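You operate a simulated robot arm through the tools that you are given. There is no shell and no other tool.

You run a simulated robot arm. Do the job below in one go: nothing can be reset, and whatever is moved stays where it is left.

## Task
Put things in order on the grey bench. At the end: the grey fine pad stands where the white gauge block stood; the green gauge block is on the gold plate; the blue gauge block stands where the grey fine pad stood; the white gauge block is on the silver plate; whatever was shut is shut again. Leave all else as you found it, and nothing knocked over.

Only the result counts: the job must be done as asked and must still hold three seconds after the hand-in. Knocking over, shifting, dropping, spilling or breaking anything else fails it.

## Robot
A 6-joint arm with a two-finger parallel gripper, fixed in place. Base frame: the origin is on the floor under the middle of its stand, x ahead of it, y to its left, z up; the work surface is at about z = 80. Units: cm, degrees, N and s.
With the tool pointing down near the work surface it reaches from about 24 to 64 cm from the base axis. Its first joint turns from -66.0 to 66.0 degrees. Payload 2.7 kg.
The TCP is the grasp point between the finger pads, 2.3 cm short of the fingertips. In the tool frame z runs along the fingers and y along their closing line. Largest opening 9.4 cm; finger width 3.8, thickness 1; the body of the gripper, 5.4 by 9.6 cm, starts 3.9 cm behind the TCP.
Orientation is told as [roll, pitch, yaw] about the base's x, y, z axes, in that order, counted from this pose: with the fingers straight down and closing along the base's y, the tool's x points along the base's -x, its y along +y and its z along -z.

## Interface
- The arm moves only by the tool send_rows. Its argument "targets" is a list that holds one entry, the list of rows, each a list of 7 numbers: the turn, a rotation vector about the tool's x, y, z in degrees, then the shift along the tool's x, y, z in cm, then the closure, from 0 (fully open) to 1 (shut). In form: [[[ax, ay, az, tx, ty, tz, gripper], ...]]. A call has 1 to 20 rows; each row shifts and turns the commanded pose from where the row before left it, along the tool's axes as they then stand. A row lasts 0.2 s, in which the tool goes at most 5 cm and 8.6 degrees; a call with a longer step from one row to the next is refused whole, and so is a gripper value outside its range. Where a pose cannot be reached the arm comes as near as it can. A force on the tool above 40 N (or 10 N above the force at the start of the call, whichever is more), or a blocked arm, ends the call early, and 0.2 s more pass. Each finger travels about 4.5 cm/s and halts on what it meets, pressing with about 35 N; the grip force reading is that of the motor and also rises with nothing between the fingers. The clock runs only during rows and for 0.2 s after the last one: add rows that do not move to give the fingers time. The reply holds the time, the measured pose of the TCP, the force on the tool along the base axes, the opening and the grip force, in the units named above and with some noise, with the torque about the TCP (base axes, N m) and any sound that the robot's microphone picked up.
- Cameras (640 x 400 px; columns grow to the right, rows downward): "scene" is fixed at [7.4, -42.95, 142.5]; the picture's right is [0.81, -0.59, 0.00], its down [-0.30, -0.42, -0.86] and it looks along [0.50, 0.69, -0.52] (base axes); focal length 324 px, centre (320, 200). "wrist" rides on the gripper at [8.6, 1.6, -7.5] in the tool frame; the picture's right is [-0.18, 0.98, 0.00], its down [-0.58, -0.11, -0.81] and it looks along [-0.79, -0.15, 0.59] (tool axes); focal length 243 px, centre (320, 200). There is no depth. A picture from a camera that has moved, and an enlarged one, comes with that camera's place and axes in the base frame and with its lens. The place of the scene camera against the robot may be out by one fixed shift of up to 1.8 cm in any direction.
- get_image(camera): a new picture of that camera. It takes no simulated time.
- enlarge(camera, box): a new picture of the part [left, top, right, bottom] of that camera's present view, enlarged. It takes no simulated time.
- job_done(): hands the job in; it is judged then, once.

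Nothing tells you positions but the pictures and the camera data. Unless the task says otherwise, let go and move clear before handing in.

The tools are called after ">>>" as name(argument=value, ...) on one line, values as JSON. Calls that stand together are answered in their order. send_rows: Moves the arm, as the interface text tells. Its arguments: {"type":"object","properties":{"targets":{"type":"array"}},"required":["targets"]} The other tools are called the same way: get_image (camera) takes a picture; enlarge (camera, box) takes an enlarged picture of a part of a camera's view; job_done () hands the job in.

At the start:

```text
time_s: 0.0
position: [28.14, 29.39, 110.38]
ee_rot: [0.0, 0.0, 0.0]
wrist_force: [0.3, -1.0, -0.3]
wrist_torque: [-0.01, 0.01, 0.01]
gripper_width: 9.41
finger_force: 0.1
```

scene: 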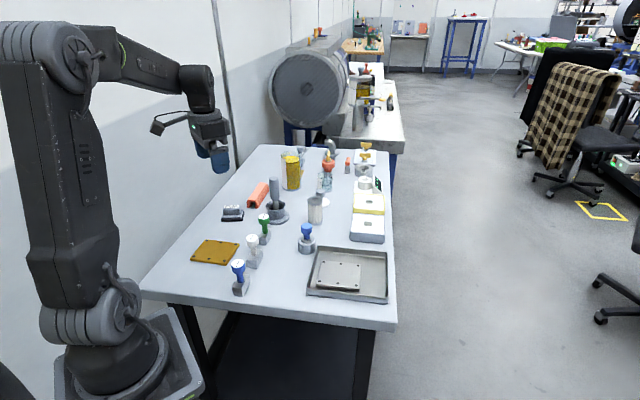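
wrist: 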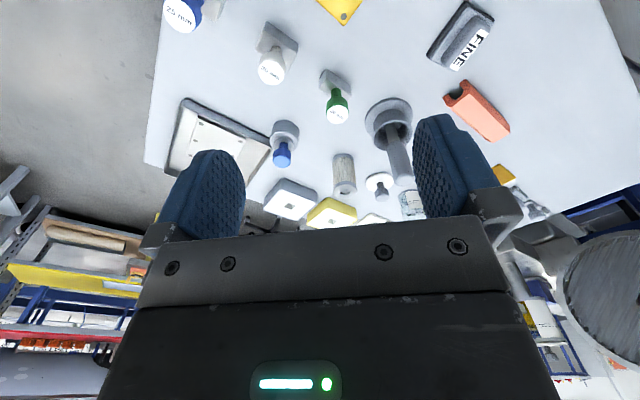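

I see a bench with gauge blocks (blue, white, green with knobs), a gold plate, a silver plate inside a tray, a grey "FINE" pad and other items. I'll look closer before moving anything.

>>> enlarge(camera="scene", box=[180, 180, 340, 300])

>>> enlarge(camera="scene", box=[280, 200, 410, 310])

>>> enlarge(camera="scene", box=[250, 130, 400, 240])

>>> enlarge(camera="wrist", box=[150, 0, 400, 160])

>>> enlarge(camera="wrist", box=[340, 0, 590, 160])

>>> enlarge(camera="wrist", box=[150, 90, 430, 250])

```text
3.33 times, centred on (260, 240) of scene
camera zoom: at [7.4, -42.95, 142.5], right [0.81, -0.59, 0.0], down [-0.3, -0.42, -0.86], along [0.5, 0.69, -0.52], focal length 1080 px, centre (520, 67)
```

zoom: 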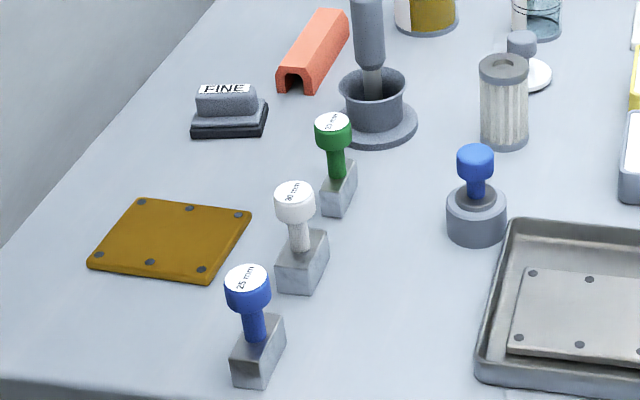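

```text
3.64 times, centred on (345, 255) of scene
camera zoom: at [7.4, -42.95, 142.5], right [0.81, -0.59, 0.0], down [-0.3, -0.42, -0.86], along [0.5, 0.69, -0.52], focal length 1179 px, centre (229, 0)
```

zoom: 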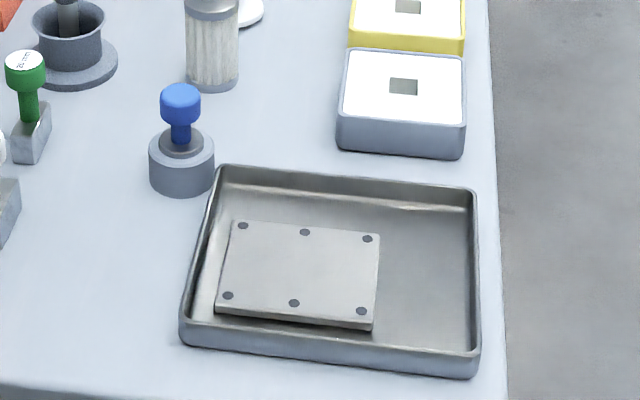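

```text
3.64 times, centred on (325, 185) of scene
camera zoom: at [7.4, -42.95, 142.5], right [0.81, -0.59, 0.0], down [-0.3, -0.42, -0.86], along [0.5, 0.69, -0.52], focal length 1179 px, centre (302, 254)
```

zoom: 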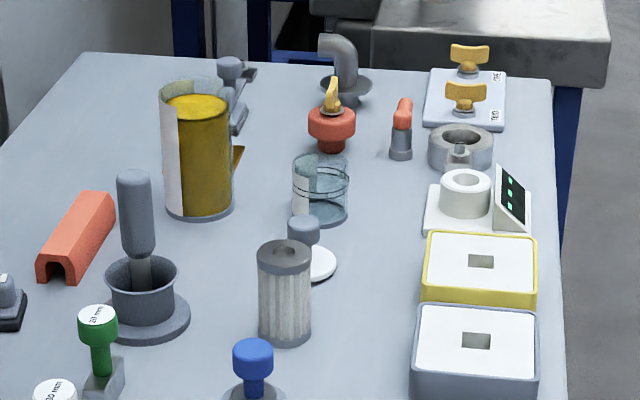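

```text
2.50 times, centred on (275, 80) of wrist
camera zoom: at [19.47, 31.03, 117.85], right [0.18, 0.98, 0.0], down [0.58, -0.11, 0.81], along [0.79, -0.15, -0.59], focal length 606 px, centre (432, 500)
```

zoom: 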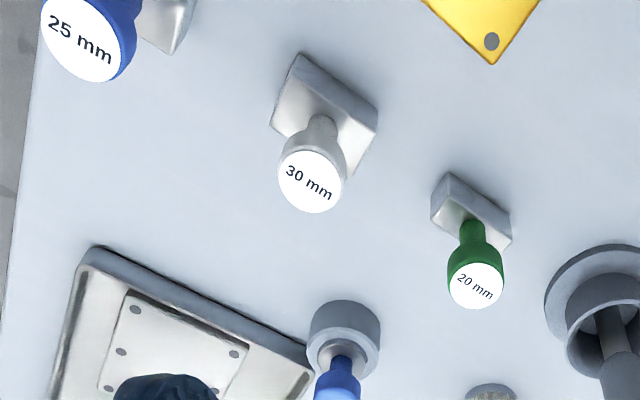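

```text
2.50 times, centred on (465, 80) of wrist
camera zoom: at [19.47, 31.03, 117.85], right [0.18, 0.98, 0.0], down [0.58, -0.11, 0.81], along [0.79, -0.15, -0.59], focal length 606 px, centre (-42, 500)
```

zoom: 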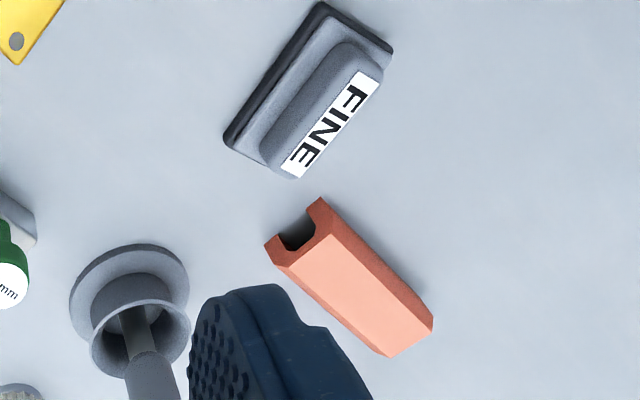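

```text
2.29 times, centred on (290, 170) of wrist
camera zoom: at [19.47, 31.03, 117.85], right [0.18, 0.98, 0.0], down [0.58, -0.11, 0.81], along [0.79, -0.15, -0.59], focal length 555 px, centre (389, 269)
```

zoom: 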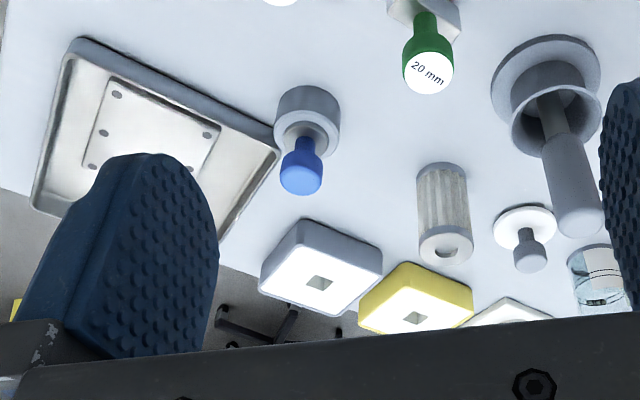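

The blocks sit roughly at: white (32,23), green (40,30), blue (25,15), FINE pad (35,47), gold plate (25,33), silver plate (47,4) inside an open tray. I'll move to a higher-accuracy viewpoint, tilting the wrist camera to look down.

>>> send_rows(targets=[[[0, 0, 0, -1.65, -1.75, 1.1, 0], [0, 0, 0, -1.65, -1.75, 1.1, 0], [0, 0, 0, -1.65, -1.75, 1.1, 0], [0, 0, 0, -1.65, -1.75, 1.1, 0], [0, 7.5, 0, 0, 0, 0, 0], [0, 7.5, 0, 0, 0, 0, 0], [0, 7.5, 0, 0, 0, 0, 0], [0, 7.5, 0, 0, 0, 0, 0], [0, 0, 0, 0, 0, 0, 0], [0, 0, 0, 0, 0, 0, 0]]])

>>> get_image(camera="wrist")

>>> get_image(camera="scene")

```text
time_s: 2.2
position: [34.74, 22.39, 106.04]
ee_rot: [-0.1, 30.1, 0.0]
wrist_force: [-0.2, 0.4, 0.1]
wrist_torque: [-0.02, 0.01, -0.01]
gripper_width: 9.4
finger_force: 0.1
```

```text
taken
camera wrist: at [30.98, 24.01, 116.77], right [0.16, 0.98, -0.09], down [0.91, -0.11, 0.41], along [0.39, -0.15, -0.91], focal length 243 px, centre (320, 200)
```

wrist: 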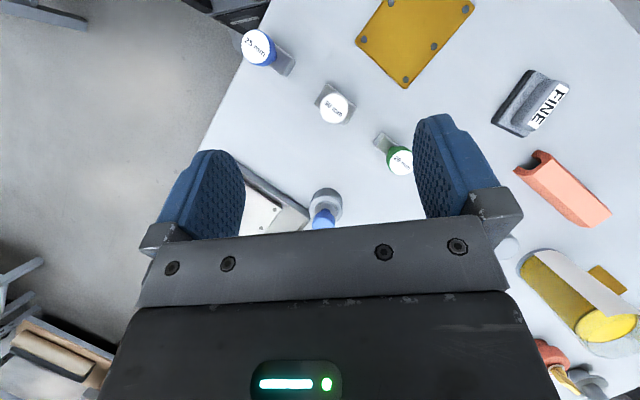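

```text
taken
```

scene: 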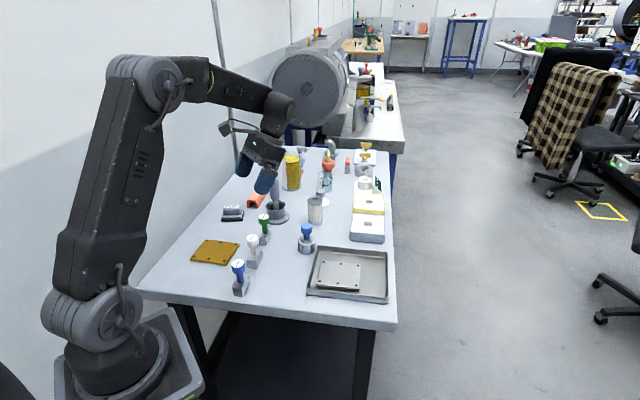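

Now the camera looks nearly straight down. I'll enlarge the relevant areas to measure positions.

>>> enlarge(camera="wrist", box=[230, 20, 430, 180])

>>> enlarge(camera="wrist", box=[470, 40, 630, 160])

>>> enlarge(camera="wrist", box=[340, 0, 500, 100])

```text
2.50 times, centred on (330, 100) of wrist
camera zoom: at [30.98, 24.01, 116.77], right [0.16, 0.98, -0.09], down [0.91, -0.11, 0.41], along [0.39, -0.15, -0.91], focal length 606 px, centre (295, 450)
```

zoom: 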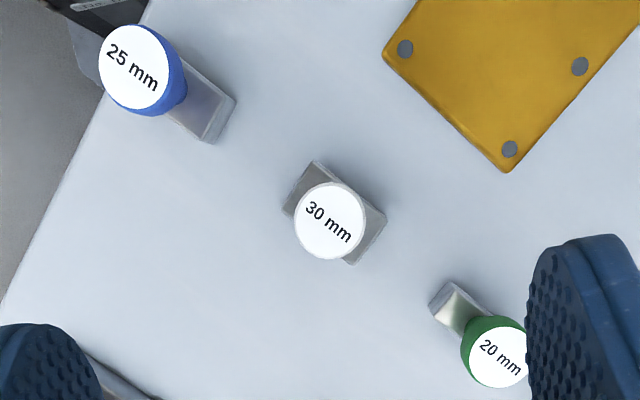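

```text
3.33 times, centred on (550, 100) of wrist
camera zoom: at [30.98, 24.01, 116.77], right [0.16, 0.98, -0.09], down [0.91, -0.11, 0.41], along [0.39, -0.15, -0.91], focal length 809 px, centre (-447, 533)
```

zoom: 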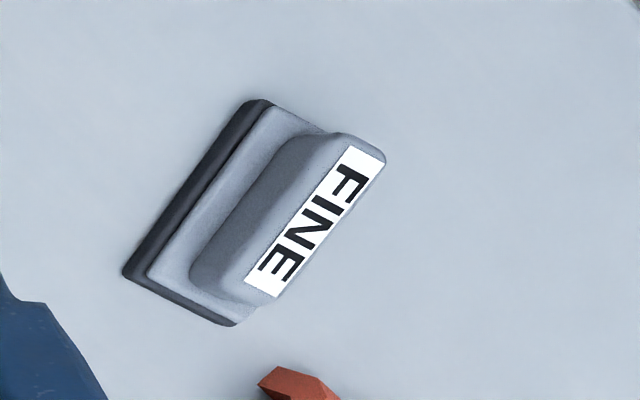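

```text
4.00 times, centred on (420, 50) of wrist
camera zoom: at [30.98, 24.01, 116.77], right [0.16, 0.98, -0.09], down [0.91, -0.11, 0.41], along [0.39, -0.15, -0.91], focal length 970 px, centre (-80, 800)
```

zoom: 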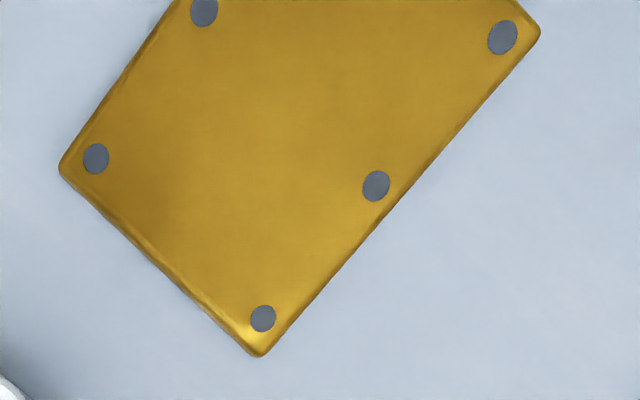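

Measurements so far: white block centre (32.4,22.8), blue (25.4,15.6), green (39.4,29.8), with knob tops near z=88.6. The gold plate centre is about (25.0,32.9) and the pad about (36.3,47.3). Next I'll level the tool and hover over the green block to check the aim.

>>> send_rows(targets=[[[0, -7.525, 0, 0, 0, 0, 0], [0, -7.525, 0, 0, 0, 0, 0], [0, -7.525, 0, 0, 0, 0, 0], [0, -7.525, 0, 0, 0, 0, 0], [0, 0, 0, -1.165, 1.84, 2, 0], [0, 0, 0, -1.165, 1.84, 2, 0], [0, 0, 0, -1.165, 1.84, 2, 0], [0, 0, 0, -1.165, 1.84, 2, 0], [0, 0, 0, 0, 0, 0, 0], [0, 0, 0, 0, 0, 0, 0]]])

>>> get_image(camera="wrist")

>>> enlarge(camera="wrist", box=[240, 20, 400, 120])

>>> get_image(camera="scene")

```text
time_s: 4.4
position: [39.4, 29.79, 98.1]
ee_rot: [0.0, -0.1, 0.0]
wrist_force: [0.5, 0.4, -0.7]
wrist_torque: [0.02, 0.01, -0.01]
gripper_width: 9.43
finger_force: 0.1
```

```text
taken
camera wrist: at [30.79, 31.46, 105.37], right [0.18, 0.98, 0.0], down [0.58, -0.11, 0.81], along [0.79, -0.15, -0.59], focal length 243 px, centre (320, 200)
```

wrist: 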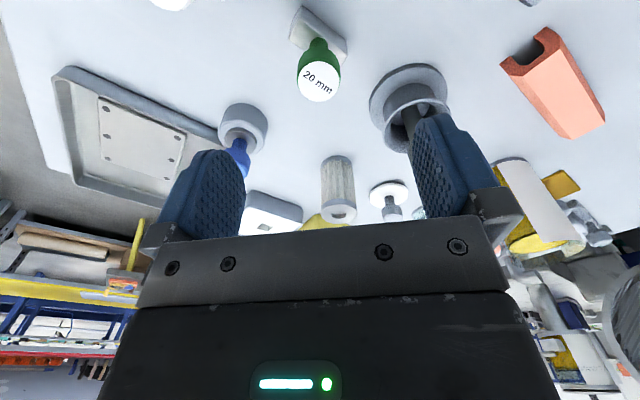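

```text
4.00 times, centred on (320, 70) of wrist
camera zoom: at [30.79, 31.46, 105.37], right [0.18, 0.98, 0.0], down [0.58, -0.11, 0.81], along [0.79, -0.15, -0.59], focal length 970 px, centre (320, 720)
```

zoom: 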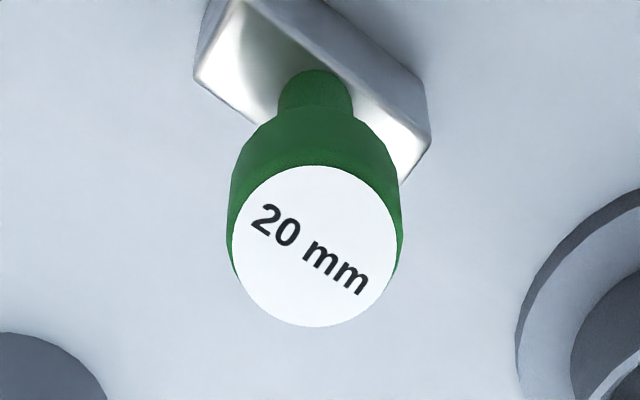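

```text
taken
```

scene: 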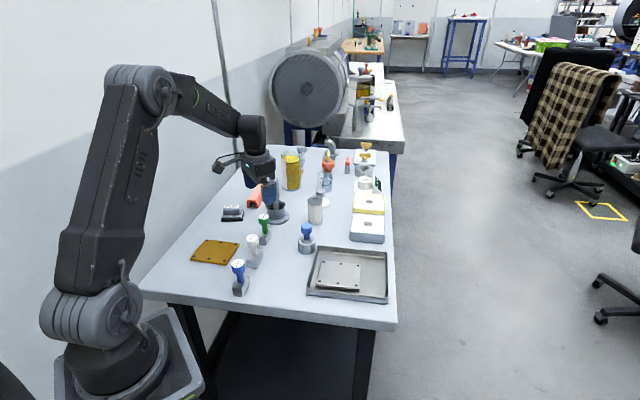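

The green knob sits directly under the TCP (39.4,29.8). I'll descend to grip height at z≈87.4 and check.

>>> send_rows(targets=[[[0, 0, 0, 0, 0, 2.0, 0], [0, 0, 0, 0, 0, 2.0, 0], [0, 0, 0, 0, 0, 2.0, 0], [0, 0, 0, 0, 0, 2.0, 0], [0, 0, 0, 0, 0, 1.5, 0], [0, 0, 0, 0, 0, 1.2, 0], [0, 0, 0, 0, 0, 0, 0]]])

>>> get_image(camera="wrist")

>>> get_image(camera="scene")

```text
time_s: 6.0
position: [39.49, 29.74, 87.44]
ee_rot: [-0.1, -0.1, 0.0]
wrist_force: [-0.2, 0.2, 0.6]
wrist_torque: [-0.02, 0.01, 0.04]
gripper_width: 9.42
finger_force: 0.0
```

```text
taken
camera wrist: at [30.73, 31.45, 94.74], right [0.18, 0.98, 0.0], down [0.58, -0.11, 0.81], along [0.79, -0.15, -0.59], focal length 243 px, centre (320, 200)
```

wrist: 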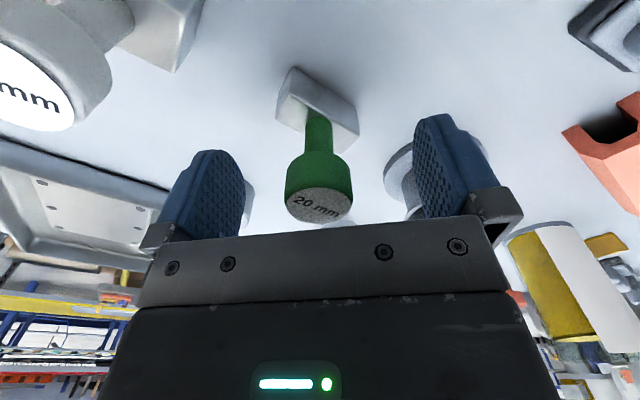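

```text
taken
```

scene: 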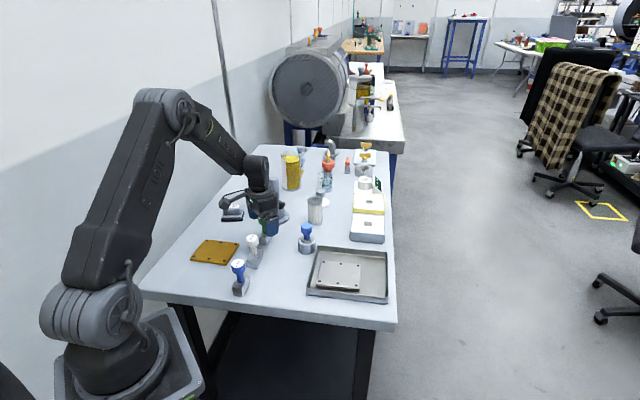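

Aim looks centred. Closing on the green knob.

>>> send_rows(targets=[[[0, 0, 0, 0, 0, 0, 0.5], [0, 0, 0, 0, 0, 0, 0.6], [0, 0, 0, 0, 0, 0, 0.7], [0, 0, 0, 0, 0, 0, 0.8], [0, 0, 0, 0, 0, 0, 1], [0, 0, 0, 0, 0, 0, 1], [0, 0, 0, 0, 0, 0, 1]]])

>>> enlarge(camera="wrist", box=[200, 40, 440, 240])

```text
time_s: 7.6
position: [39.35, 29.78, 87.42]
ee_rot: [0.1, -0.1, 0.1]
wrist_force: [-0.5, 0.0, 0.6]
wrist_torque: [-0.01, 0.07, -0.04]
gripper_width: 3.04
finger_force: 35.1
```

```text
2.00 times, centred on (320, 140) of wrist
camera zoom: at [30.73, 31.44, 94.76], right [0.18, 0.98, 0.0], down [0.58, -0.11, 0.81], along [0.79, -0.15, -0.59], focal length 485 px, centre (320, 320)
```

zoom: 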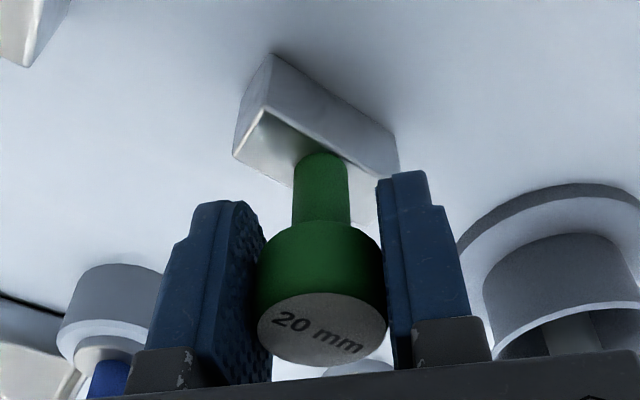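

Gripped at 3.04 cm with 35 N. I'll lift gently and check the hold.

>>> send_rows(targets=[[[0, 0, 0, 0, 0, -0.5, 1], [0, 0, 0, 0, 0, -0.5, 1], [0, 0, 0, 0, 0, -1, 1], [0, 0, 0, 0, 0, -1, 1], [0, 0, 0, 0, 0, 0, 1]]])

>>> get_image(camera="wrist")

>>> enlarge(camera="scene", box=[190, 170, 350, 300])

```text
time_s: 8.8
position: [39.43, 29.78, 90.36]
ee_rot: [0.0, -0.1, 0.0]
wrist_force: [-0.1, 0.9, -0.8]
wrist_torque: [-0.02, -0.02, -0.04]
gripper_width: 3.05
finger_force: 35.1
```

```text
taken
camera wrist: at [30.78, 31.39, 97.72], right [0.18, 0.98, 0.0], down [0.58, -0.11, 0.81], along [0.79, -0.15, -0.59], focal length 243 px, centre (320, 200)
```

wrist: 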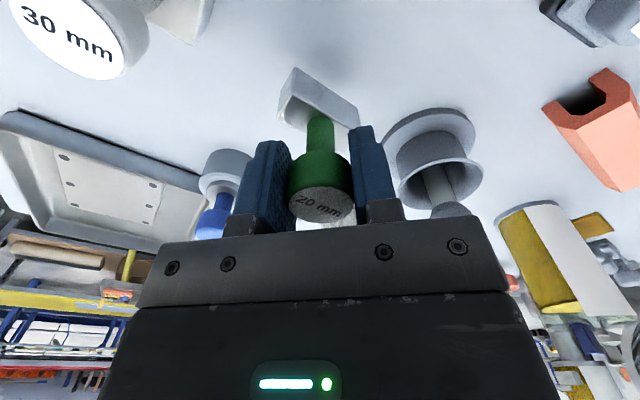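

```text
3.08 times, centred on (270, 235) of scene
camera zoom: at [7.4, -42.95, 142.5], right [0.81, -0.59, 0.0], down [-0.3, -0.42, -0.86], along [0.5, 0.69, -0.52], focal length 997 px, centre (474, 92)
```

zoom: 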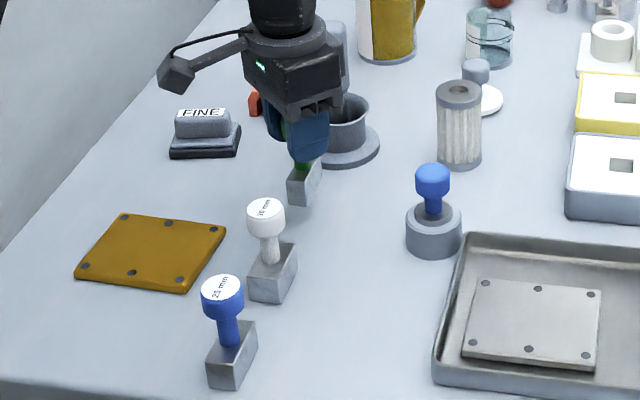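

Held upright. I'll raise it further and carry it over to the gold plate centre (25.0,32.9).

>>> send_rows(targets=[[[0, 0, 0, 0, 0, -1.5, 1], [0, 0, 0, 0, 0, -1.5, 1], [0, 0, 0, 1.2, 0.26, -0.3, 1], [0, 0, 0, 2.4, 0.52, 0, 1], [0, 0, 0, 2.4, 0.52, 0, 1], [0, 0, 0, 2.4, 0.52, 0, 1], [0, 0, 0, 2.4, 0.52, 0, 1], [0, 0, 0, 2.4, 0.52, 0, 1], [0, 0, 0, 1.2, 0.26, 0, 1], [0, 0, 0, 0, 0, 0, 1], [0, 0, 0, 0, 0, 0, 1]]])

>>> get_image(camera="wrist")

>>> enlarge(camera="scene", box=[150, 170, 310, 300])

```text
time_s: 11.2
position: [25.04, 32.83, 93.7]
ee_rot: [0.0, -0.1, 0.0]
wrist_force: [1.1, 0.0, -1.9]
wrist_torque: [0.01, -0.02, 0.0]
gripper_width: 3.1
finger_force: 35.0
```

```text
taken
camera wrist: at [16.36, 34.51, 101.08], right [0.18, 0.98, 0.0], down [0.58, -0.11, 0.81], along [0.79, -0.15, -0.59], focal length 243 px, centre (320, 200)
```

wrist: 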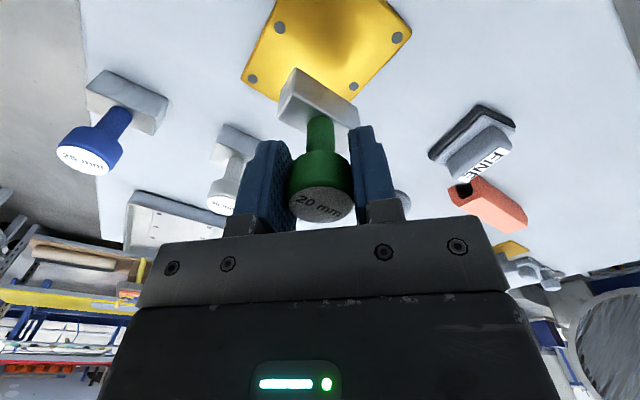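

```text
3.08 times, centred on (230, 235) of scene
camera zoom: at [7.4, -42.95, 142.5], right [0.81, -0.59, 0.0], down [-0.3, -0.42, -0.86], along [0.5, 0.69, -0.52], focal length 997 px, centre (597, 92)
```

zoom: 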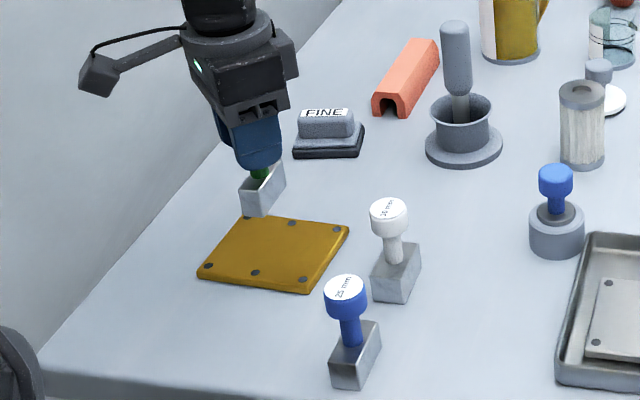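

The TCP is over the plate centre. Descending slowly to contact.

>>> send_rows(targets=[[[0, 0, 0, 0, 0, 1.5, 1], [0, 0, 0, 0, 0, 1.5, 1], [0, 0, 0, 0, 0, 1.0, 1], [0, 0, 0, 0, 0, 0.5, 1], [0, 0, 0, 0, 0, 0.2, 1], [0, 0, 0, 0, 0, 0, 1]]])

>>> enlarge(camera="scene", box=[180, 210, 260, 270])

>>> get_image(camera="wrist")

```text
time_s: 12.6
position: [24.94, 33.03, 88.92]
ee_rot: [0.0, -0.1, 0.1]
wrist_force: [-0.7, 0.0, -1.0]
wrist_torque: [-0.01, -0.01, -0.01]
gripper_width: 3.09
finger_force: 34.9
```

```text
6.67 times, centred on (220, 240) of scene
camera zoom: at [7.4, -42.95, 142.5], right [0.81, -0.59, 0.0], down [-0.3, -0.42, -0.86], along [0.5, 0.69, -0.52], focal length 2161 px, centre (987, -67)
```

zoom: 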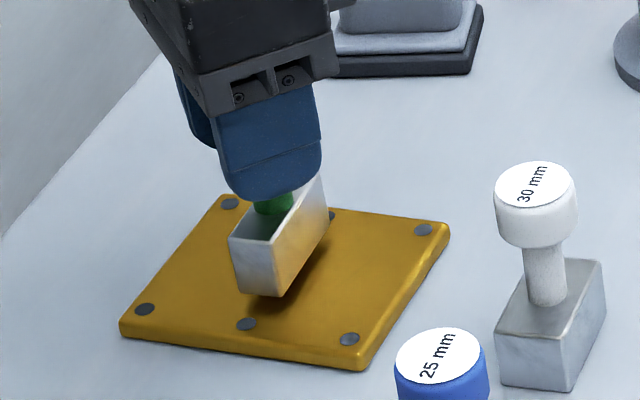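

```text
taken
camera wrist: at [16.26, 34.58, 96.24], right [0.18, 0.98, 0.0], down [0.58, -0.11, 0.81], along [0.79, -0.15, -0.59], focal length 243 px, centre (320, 200)
```

wrist: 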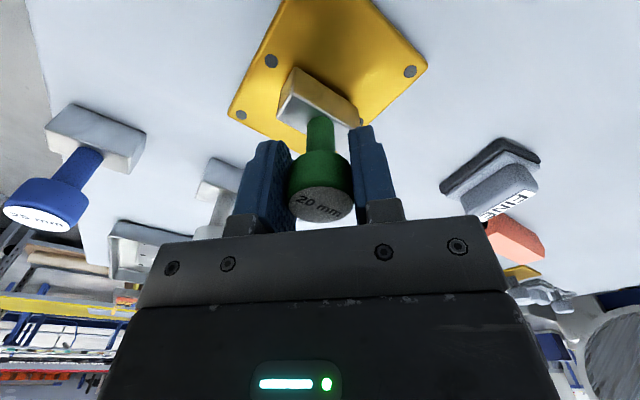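

Close to the plate now. Stepping down in small increments and watching the force.

>>> send_rows(targets=[[[0, 0, 0, 0, 0, 0.15, 1], [0, 0, 0, 0, 0, 0.15, 1], [0, 0, 0, 0, 0, 0.1, 1], [0, 0, 0, 0, 0, 0, 1]]])

>>> enlarge(camera="scene", box=[180, 210, 260, 270])

```text
time_s: 13.6
position: [24.97, 32.92, 88.47]
ee_rot: [0.0, -0.1, 0.0]
wrist_force: [0.4, -0.3, -2.0]
wrist_torque: [-0.02, 0.01, 0.0]
gripper_width: 3.06
finger_force: 34.9
```

```text
6.67 times, centred on (220, 240) of scene
camera zoom: at [7.4, -42.95, 142.5], right [0.81, -0.59, 0.0], down [-0.3, -0.42, -0.86], along [0.5, 0.69, -0.52], focal length 2161 px, centre (987, -67)
```

zoom: 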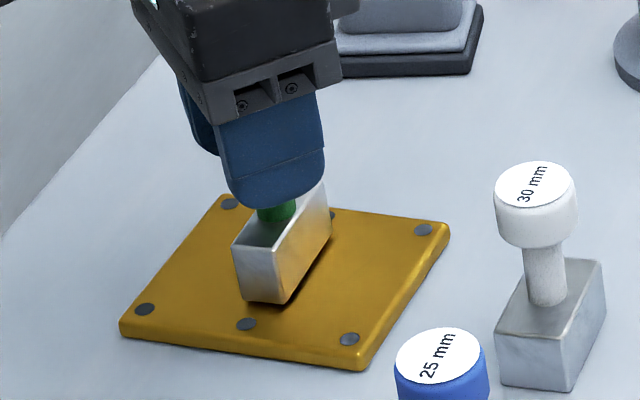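

>>> send_rows(targets=[[[0, 0, 0, 0, 0, 0.1, 1], [0, 0, 0, 0, 0, 0.1, 1], [0, 0, 0, 0, 0, 0, 1]]])

>>> enlarge(camera="scene", box=[190, 220, 250, 265])

```text
time_s: 14.4
position: [25.0, 32.91, 88.39]
ee_rot: [0.1, -0.2, -0.1]
wrist_force: [-5.9, -2.4, 17.1]
wrist_torque: [-0.4, 0.62, 0.0]
gripper_width: 3.05
finger_force: 34.7
```

```text
8.89 times, centred on (220, 242) of scene
camera zoom: at [7.37, -42.98, 142.5], right [0.81, -0.59, 0.0], down [-0.3, -0.42, -0.86], along [0.5, 0.69, -0.52], focal length 2881 px, centre (1209, -178)
```

zoom: 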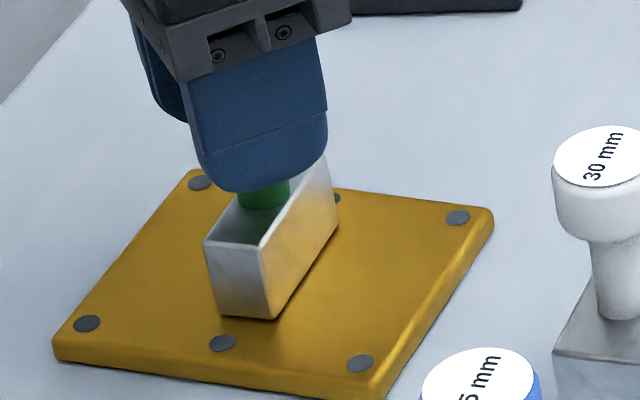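

Contact made. I'll relieve the force slightly, then open the fingers slowly.

>>> send_rows(targets=[[[0, 0, 0, 0, 0, -0.08, 1], [0, 0, 0, 0, 0, 0, 1]]])

>>> enlarge(camera="wrist", box=[200, 0, 440, 240])

```text
time_s: 15.0
position: [24.91, 32.91, 88.39]
ee_rot: [0.0, -0.2, 0.0]
wrist_force: [-1.7, -0.1, 9.9]
wrist_torque: [-0.05, 0.33, -0.01]
gripper_width: 3.08
finger_force: 34.7
```

```text
1.67 times, centred on (320, 120) of wrist
camera zoom: at [16.34, 34.51, 95.75], right [0.18, 0.98, 0.0], down [0.58, -0.11, 0.81], along [0.79, -0.15, -0.59], focal length 404 px, centre (320, 333)
```

zoom: 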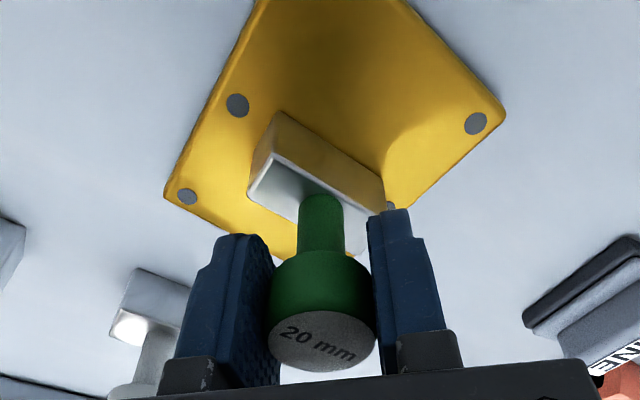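

>>> send_rows(targets=[[[0, 0, 0, 0, 0, -0.04, 0.95], [0, 0, 0, 0, 0, 0, 0.65], [0, 0, 0, 0, 0, 0, 0.6], [0, 0, 0, 0, 0, 0, 0.5], [0, 0, 0, 0, 0, 0, 0.3], [0, 0, 0, 0, 0, 0, 0.2], [0, 0, 0, 0, 0, 0, 0.1], [0, 0, 0, 0, 0, 0, 0.1]]])

>>> enlarge(camera="wrist", box=[200, 0, 440, 240])

>>> enlarge(camera="scene", box=[190, 220, 250, 265])

```text
time_s: 16.8
position: [24.97, 32.85, 88.33]
ee_rot: [-0.1, -0.1, 0.0]
wrist_force: [0.8, 0.5, -0.9]
wrist_torque: [0.02, 0.01, 0.0]
gripper_width: 8.46
finger_force: 0.0
```

```text
1.67 times, centred on (320, 120) of wrist
camera zoom: at [16.34, 34.49, 95.79], right [0.18, 0.98, 0.0], down [0.58, -0.11, 0.81], along [0.79, -0.15, -0.59], focal length 404 px, centre (320, 333)
```

zoom: 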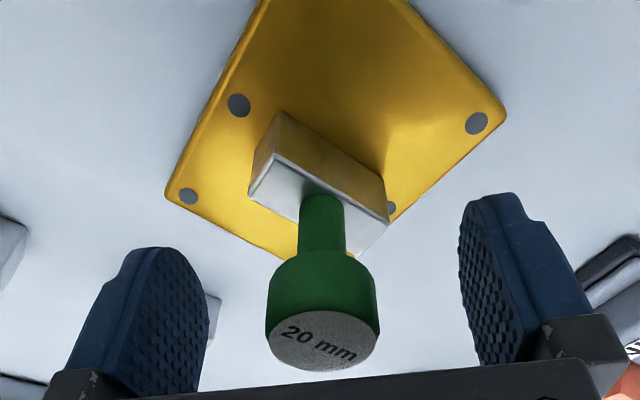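

```text
8.89 times, centred on (220, 242) of scene
camera zoom: at [7.4, -42.95, 142.5], right [0.81, -0.59, 0.0], down [-0.3, -0.42, -0.86], along [0.5, 0.69, -0.52], focal length 2881 px, centre (1209, -178)
```

zoom: 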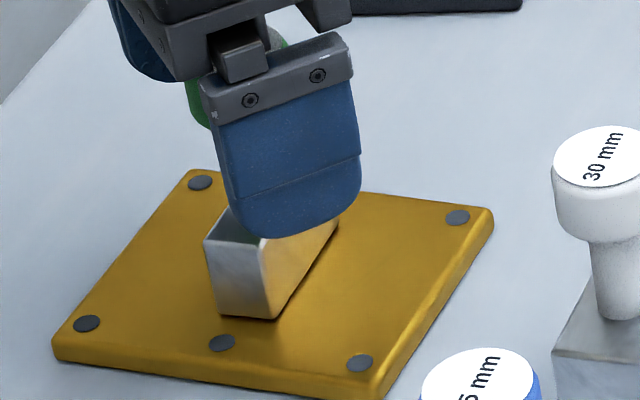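

The green block stands on the gold plate. Now I'll rise clear and move above the white block, also viewing the silver plate from there.

>>> send_rows(targets=[[[0, 0, 0, 0, 0, -1, 0.1], [0, 0, 0, 0, 0, -2, 0.1], [0, 0, 0, 0, 0, -2.5, 0.1], [0, 0, 0, 0, 0, -2.5, 0.1], [0, 0, 0, 0, 0, -1.7, 0.1], [0, 0, 0, -1.1, -1.5, 0, 0.1], [0, 0, 0, -1.6, -2.15, 0, 0.1], [0, 0, 0, -1.6, -2.15, 0, 0.1], [0, 0, 0, -1.6, -2.15, 0, 0.1], [0, 0, 0, -1.5, -2.15, 0, 0.1], [0, 0, 0, 0, 0, 0, 0], [0, 0, 0, 0, 0, 0, 0]]])

>>> get_image(camera="wrist")

>>> enlarge(camera="wrist", box=[240, 20, 400, 120])

>>> enlarge(camera="wrist", box=[80, 70, 320, 220])

>>> enlarge(camera="scene", box=[180, 170, 340, 300])

```text
time_s: 19.4
position: [32.34, 22.68, 98.23]
ee_rot: [0.0, 0.0, 0.0]
wrist_force: [-0.4, 0.9, 0.0]
wrist_torque: [0.06, -0.01, -0.03]
gripper_width: 9.39
finger_force: 0.0
```

```text
taken
camera wrist: at [23.66, 24.38, 105.61], right [0.18, 0.98, 0.0], down [0.58, -0.11, 0.81], along [0.79, -0.15, -0.59], focal length 243 px, centre (320, 200)
```

wrist: 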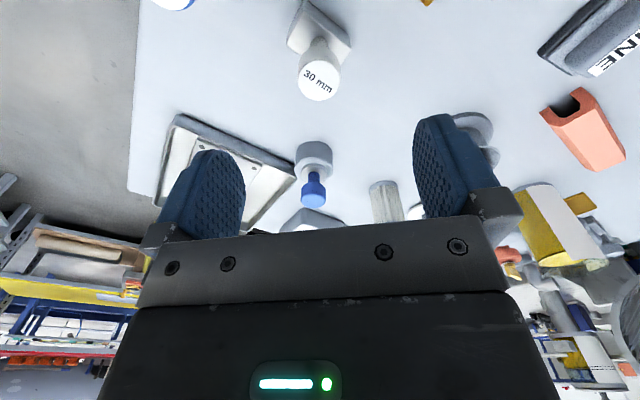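

```text
4.00 times, centred on (320, 70) of wrist
camera zoom: at [23.66, 24.38, 105.61], right [0.18, 0.98, 0.0], down [0.58, -0.11, 0.81], along [0.79, -0.15, -0.59], focal length 970 px, centre (320, 720)
```

zoom: 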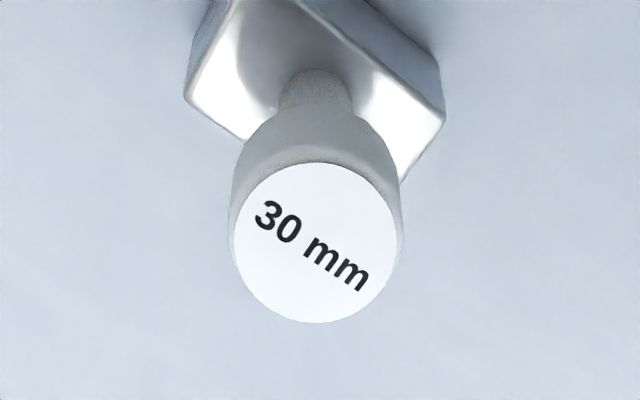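

```text
2.67 times, centred on (200, 145) of wrist
camera zoom: at [23.66, 24.38, 105.61], right [0.18, 0.98, 0.0], down [0.58, -0.11, 0.81], along [0.79, -0.15, -0.59], focal length 647 px, centre (640, 347)
```

zoom: 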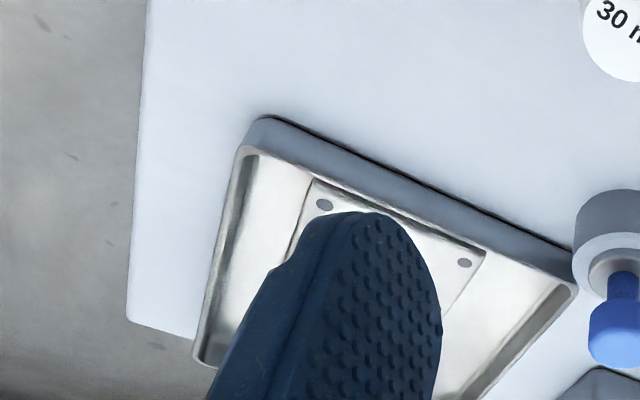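

```text
3.08 times, centred on (260, 235) of scene
camera zoom: at [7.4, -42.95, 142.5], right [0.81, -0.59, 0.0], down [-0.3, -0.42, -0.86], along [0.5, 0.69, -0.52], focal length 997 px, centre (505, 92)
```

zoom: 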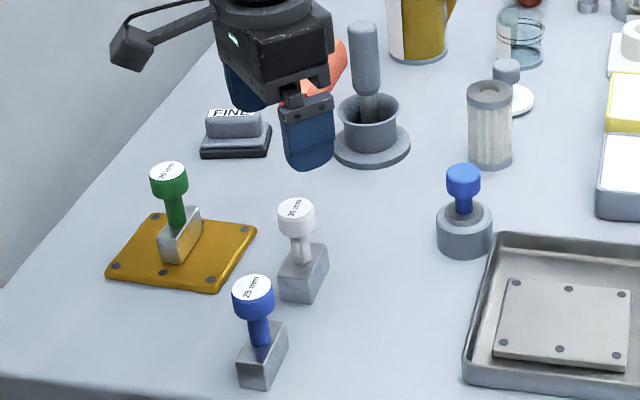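

White knob is at (32.34,22.74), right under the TCP. The silver plate centre works out near (47.9,4.6). Descending on the white knob.

>>> send_rows(targets=[[[0, 0, 0, 0, 0.03, 2.0, 0], [0, 0, 0, 0, 0, 2.0, 0], [0, 0, 0, 0, 0, 2.0, 0], [0, 0, 0, 0, 0, 2.0, 0], [0, 0, 0, 0, 0, 1.5, 0], [0, 0, 0, 0, 0, 1.3, 0], [0, 0, 0, 0, 0, 0, 0]]])

>>> get_image(camera="wrist")

```text
time_s: 21.0
position: [32.55, 22.81, 87.16]
ee_rot: [0.0, 0.0, 0.0]
wrist_force: [-0.2, 0.1, 0.0]
wrist_torque: [0.01, 0.02, 0.03]
gripper_width: 9.39
finger_force: 0.1
```

```text
taken
camera wrist: at [23.85, 24.47, 94.63], right [0.18, 0.98, 0.0], down [0.58, -0.11, 0.81], along [0.79, -0.15, -0.59], focal length 243 px, centre (320, 200)
```

wrist: 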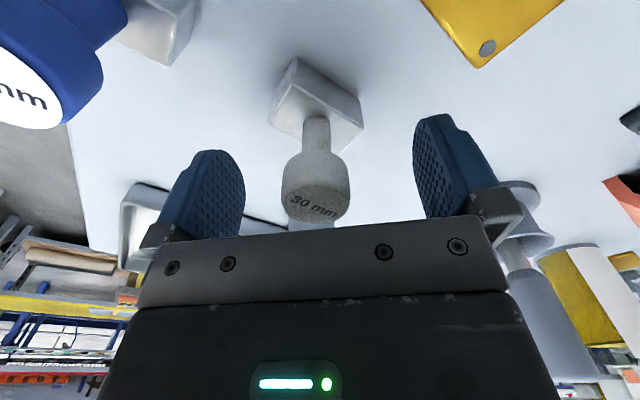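

>>> send_rows(targets=[[[0, 0, 0, 0.13, -0.1, 0, 0], [0, 0, 0, 0, 0, 0, 0.5], [0, 0, 0, 0, 0, 0, 0.6], [0, 0, 0, 0, 0, 0, 0.7], [0, 0, 0, 0, 0, 0, 0.8], [0, 0, 0, 0, 0, 0, 1], [0, 0, 0, 0, 0, 0, 1], [0, 0, 0, 0, 0, 0, 1]]])

>>> get_image(camera="wrist")

```text
time_s: 22.8
position: [32.35, 22.75, 87.31]
ee_rot: [0.0, -0.2, 0.0]
wrist_force: [-0.9, -0.9, 2.1]
wrist_torque: [-0.02, 0.07, 0.01]
gripper_width: 3.07
finger_force: 35.5
```

```text
taken
camera wrist: at [23.7, 24.35, 94.7], right [0.18, 0.98, 0.0], down [0.58, -0.11, 0.81], along [0.79, -0.15, -0.59], focal length 243 px, centre (320, 200)
```

wrist: 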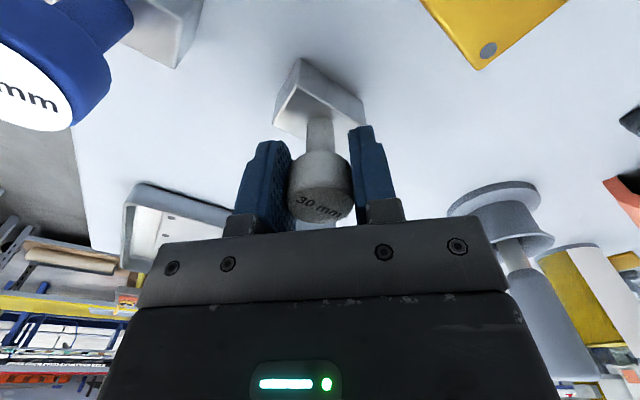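

White is gripped at (32.35,22.75), which I take as its spot. Lifting it.

>>> send_rows(targets=[[[0, 0, 0, 0, 0, -0.5, 1], [0, 0, 0, 0, 0, -0.5, 1], [0, 0, 0, 0, 0, -1, 1], [0, 0, 0, 0, 0, -1.5, 1], [0, 0, 0, 0, 0, -1.5, 1], [0, 0, 0, 0, 0, -1.5, 1], [0, 0, 0, 0, 0, 0, 1]]])

>>> get_image(camera="wrist")

>>> enlarge(camera="scene", box=[180, 170, 340, 300])

```text
time_s: 24.4
position: [32.19, 22.53, 93.94]
ee_rot: [0.0, 0.0, 0.0]
wrist_force: [0.6, 0.6, -1.0]
wrist_torque: [0.02, 0.01, 0.03]
gripper_width: 3.04
finger_force: 35.5
```

```text
taken
camera wrist: at [23.54, 24.21, 101.35], right [0.18, 0.98, 0.0], down [0.58, -0.11, 0.81], along [0.79, -0.15, -0.59], focal length 243 px, centre (320, 200)
```

wrist: 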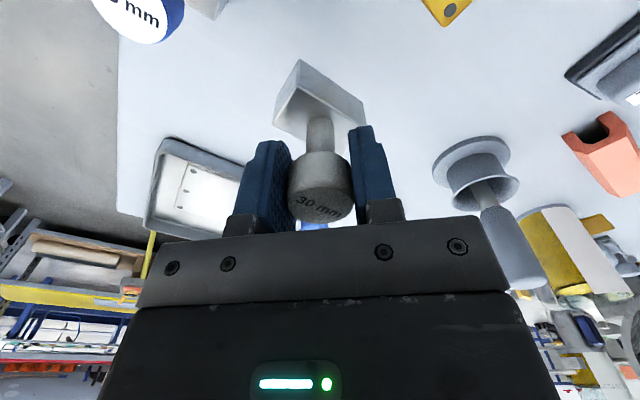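

```text
3.08 times, centred on (260, 235) of scene
camera zoom: at [7.4, -42.95, 142.5], right [0.81, -0.59, 0.0], down [-0.3, -0.42, -0.86], along [0.5, 0.69, -0.52], focal length 997 px, centre (505, 92)
```

zoom: 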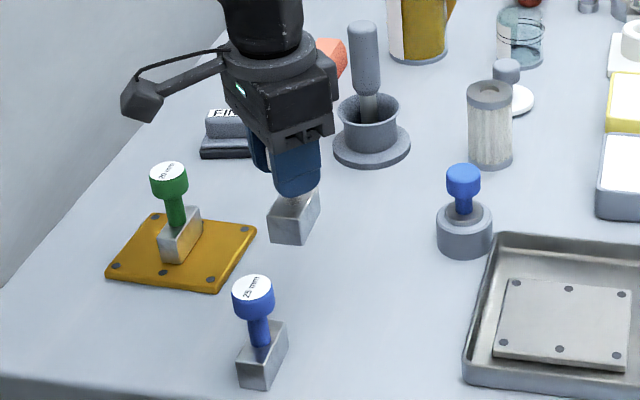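

Lifted cleanly. Carrying it to above the silver plate.

>>> send_rows(targets=[[[0, 0, 0, -0.9, -1.03, -0.5, 1], [0, 0, 0, -1.6, -1.83, -0.5, 1], [0, 0, 0, -2.1, -2.4, -0.5, 1], [0, 0, 0, -2.1, -2.4, 0, 1], [0, 0, 0, -2.1, -2.4, 0, 1], [0, 0, 0, -2.1, -2.4, 0, 1], [0, 0, 0, -2.1, -2.4, 0, 1], [0, 0, 0, -1.7, -1.95, 0, 1], [0, 0, 0, -0.96, -1.12, 0, 1], [0, 0, 0, 0, 0, 0, 1], [0, 0, 0, 0, 0, 0, 1]]])

>>> get_image(camera="wrist")

>>> enlarge(camera="wrist", box=[200, 0, 440, 160])

>>> enlarge(camera="scene", box=[270, 190, 410, 310])

```text
time_s: 26.8
position: [47.97, 4.69, 95.29]
ee_rot: [0.0, 0.0, 0.0]
wrist_force: [0.3, 0.7, -2.2]
wrist_torque: [-0.02, -0.02, -0.01]
gripper_width: 3.08
finger_force: 34.7
```

```text
taken
camera wrist: at [39.32, 6.26, 102.7], right [0.18, 0.98, 0.0], down [0.58, -0.11, 0.81], along [0.79, -0.15, -0.59], focal length 243 px, centre (320, 200)
```

wrist: 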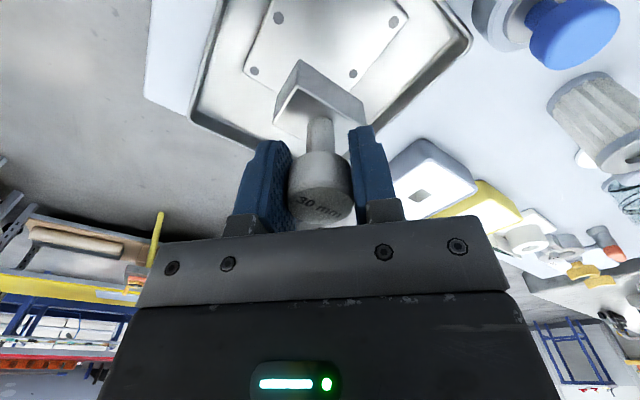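

```text
2.50 times, centred on (320, 80) of wrist
camera zoom: at [39.32, 6.26, 102.7], right [0.18, 0.98, 0.0], down [0.58, -0.11, 0.81], along [0.79, -0.15, -0.59], focal length 606 px, centre (320, 500)
```

zoom: 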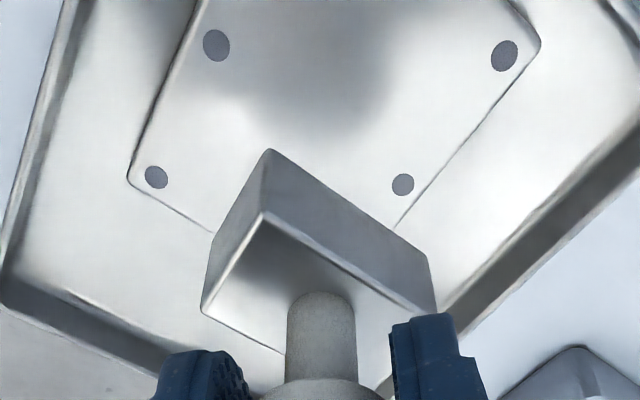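

```text
3.33 times, centred on (340, 250) of scene
camera zoom: at [7.4, -42.95, 142.5], right [0.81, -0.59, 0.0], down [-0.3, -0.42, -0.86], along [0.5, 0.69, -0.52], focal length 1080 px, centre (253, 33)
```

zoom: 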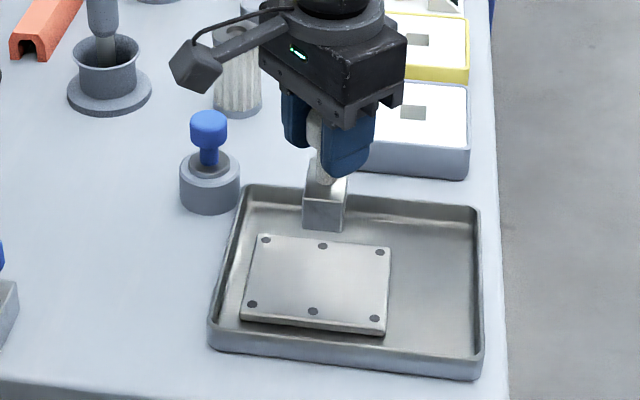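

Plate centre from this view is (47.64,4.65), so I'll shift −0.3 in x and descend towards the plate.

>>> send_rows(targets=[[[0, 0, 0, 0.3, 0, 0.8, 1], [0, 0, 0, 0, 0, 1.5, 1], [0, 0, 0, 0, 0, 1.5, 1], [0, 0, 0, 0, 0, 1.0, 1], [0, 0, 0, 0, 0, 0.4, 1], [0, 0, 0, 0, 0, 0.2, 1], [0, 0, 0, 0, 0, 0, 1]]])

>>> enlarge(camera="scene", box=[300, 235, 380, 295])

>>> enlarge(camera="wrist", box=[200, 0, 440, 160])

```text
time_s: 28.4
position: [47.74, 4.87, 89.98]
ee_rot: [0.0, -0.1, -0.1]
wrist_force: [-0.4, 0.6, -1.7]
wrist_torque: [0.03, 0.01, 0.0]
gripper_width: 3.05
finger_force: 35.0
```

```text
6.67 times, centred on (340, 265) of scene
camera zoom: at [7.4, -42.95, 142.5], right [0.81, -0.59, 0.0], down [-0.3, -0.42, -0.86], along [0.5, 0.69, -0.52], focal length 2161 px, centre (187, -233)
```

zoom: 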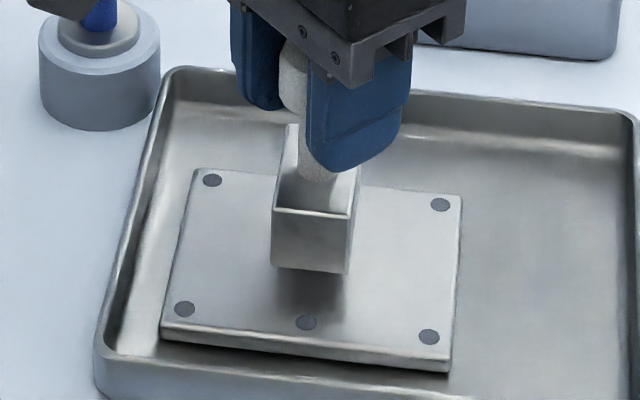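

```text
2.50 times, centred on (320, 80) of wrist
camera zoom: at [39.0, 6.47, 97.37], right [0.18, 0.98, 0.0], down [0.58, -0.11, 0.81], along [0.79, -0.15, -0.59], focal length 606 px, centre (320, 500)
```

zoom: 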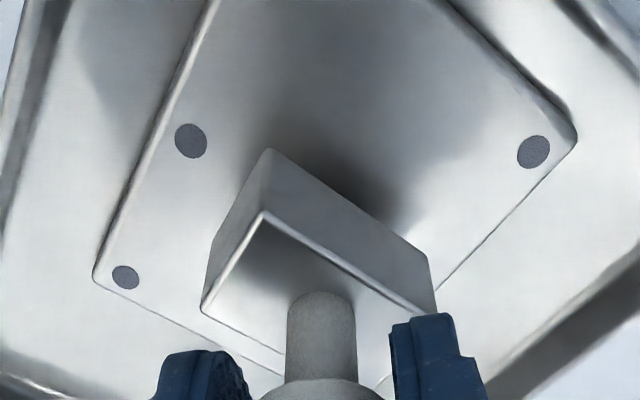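

>>> send_rows(targets=[[[0, 0, 0, 0.08, -0.18, 0.3, 1], [0, 0, 0, 0, 0, 0.3, 1], [0, 0, 0, 0, 0, 0.2, 1], [0, 0, 0, 0, 0, 0.1, 1], [0, 0, 0, 0, 0, 0, 1]]])

>>> enlarge(camera="scene", box=[300, 235, 380, 295])

```text
time_s: 29.6
position: [47.59, 4.57, 89.07]
ee_rot: [0.0, -0.1, 0.1]
wrist_force: [-0.2, -0.3, -1.7]
wrist_torque: [0.02, -0.01, 0.0]
gripper_width: 3.05
finger_force: 34.9
```

```text
6.67 times, centred on (340, 265) of scene
camera zoom: at [7.4, -42.95, 142.5], right [0.81, -0.59, 0.0], down [-0.3, -0.42, -0.86], along [0.5, 0.69, -0.52], focal length 2161 px, centre (187, -233)
```

zoom: 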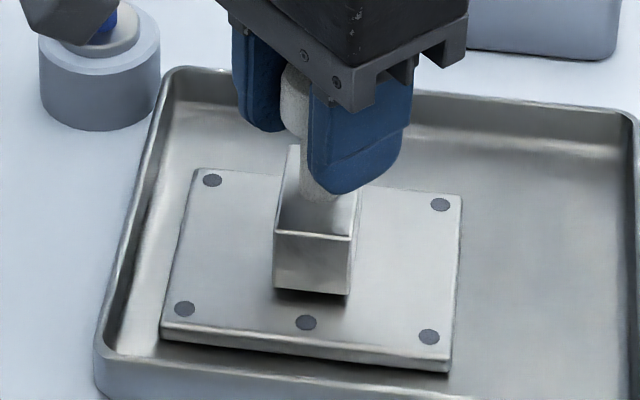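

>>> send_rows(targets=[[[0, 0, 0, 0, 0, 0.1, 1], [0, 0, 0, 0, 0, 0.1, 1], [0, 0, 0, 0, 0, 0, 1]]])

>>> enlarge(camera="scene", box=[300, 235, 380, 295])

```text
time_s: 30.4
position: [47.52, 4.61, 88.93]
ee_rot: [0.0, -0.1, -0.1]
wrist_force: [-0.2, 1.0, -1.3]
wrist_torque: [0.01, -0.03, -0.01]
gripper_width: 3.06
finger_force: 35.2
```

```text
6.67 times, centred on (340, 265) of scene
camera zoom: at [7.4, -42.95, 142.5], right [0.81, -0.59, 0.0], down [-0.3, -0.42, -0.86], along [0.5, 0.69, -0.52], focal length 2161 px, centre (187, -233)
```

zoom: 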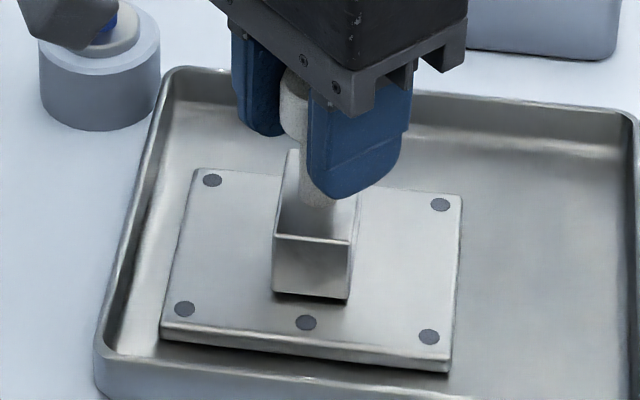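

>>> send_rows(targets=[[[0, 0, 0, 0, 0, 0.1, 1], [0, 0, 0, 0, 0, 0.05, 1], [0, 0, 0, 0, 0, 0, 1]]])

```text
time_s: 31.2
position: [47.69, 4.63, 88.75]
ee_rot: [0.0, -0.2, 0.1]
wrist_force: [-0.1, -0.8, -0.7]
wrist_torque: [0.01, 0.04, -0.03]
gripper_width: 3.05
finger_force: 34.9
```

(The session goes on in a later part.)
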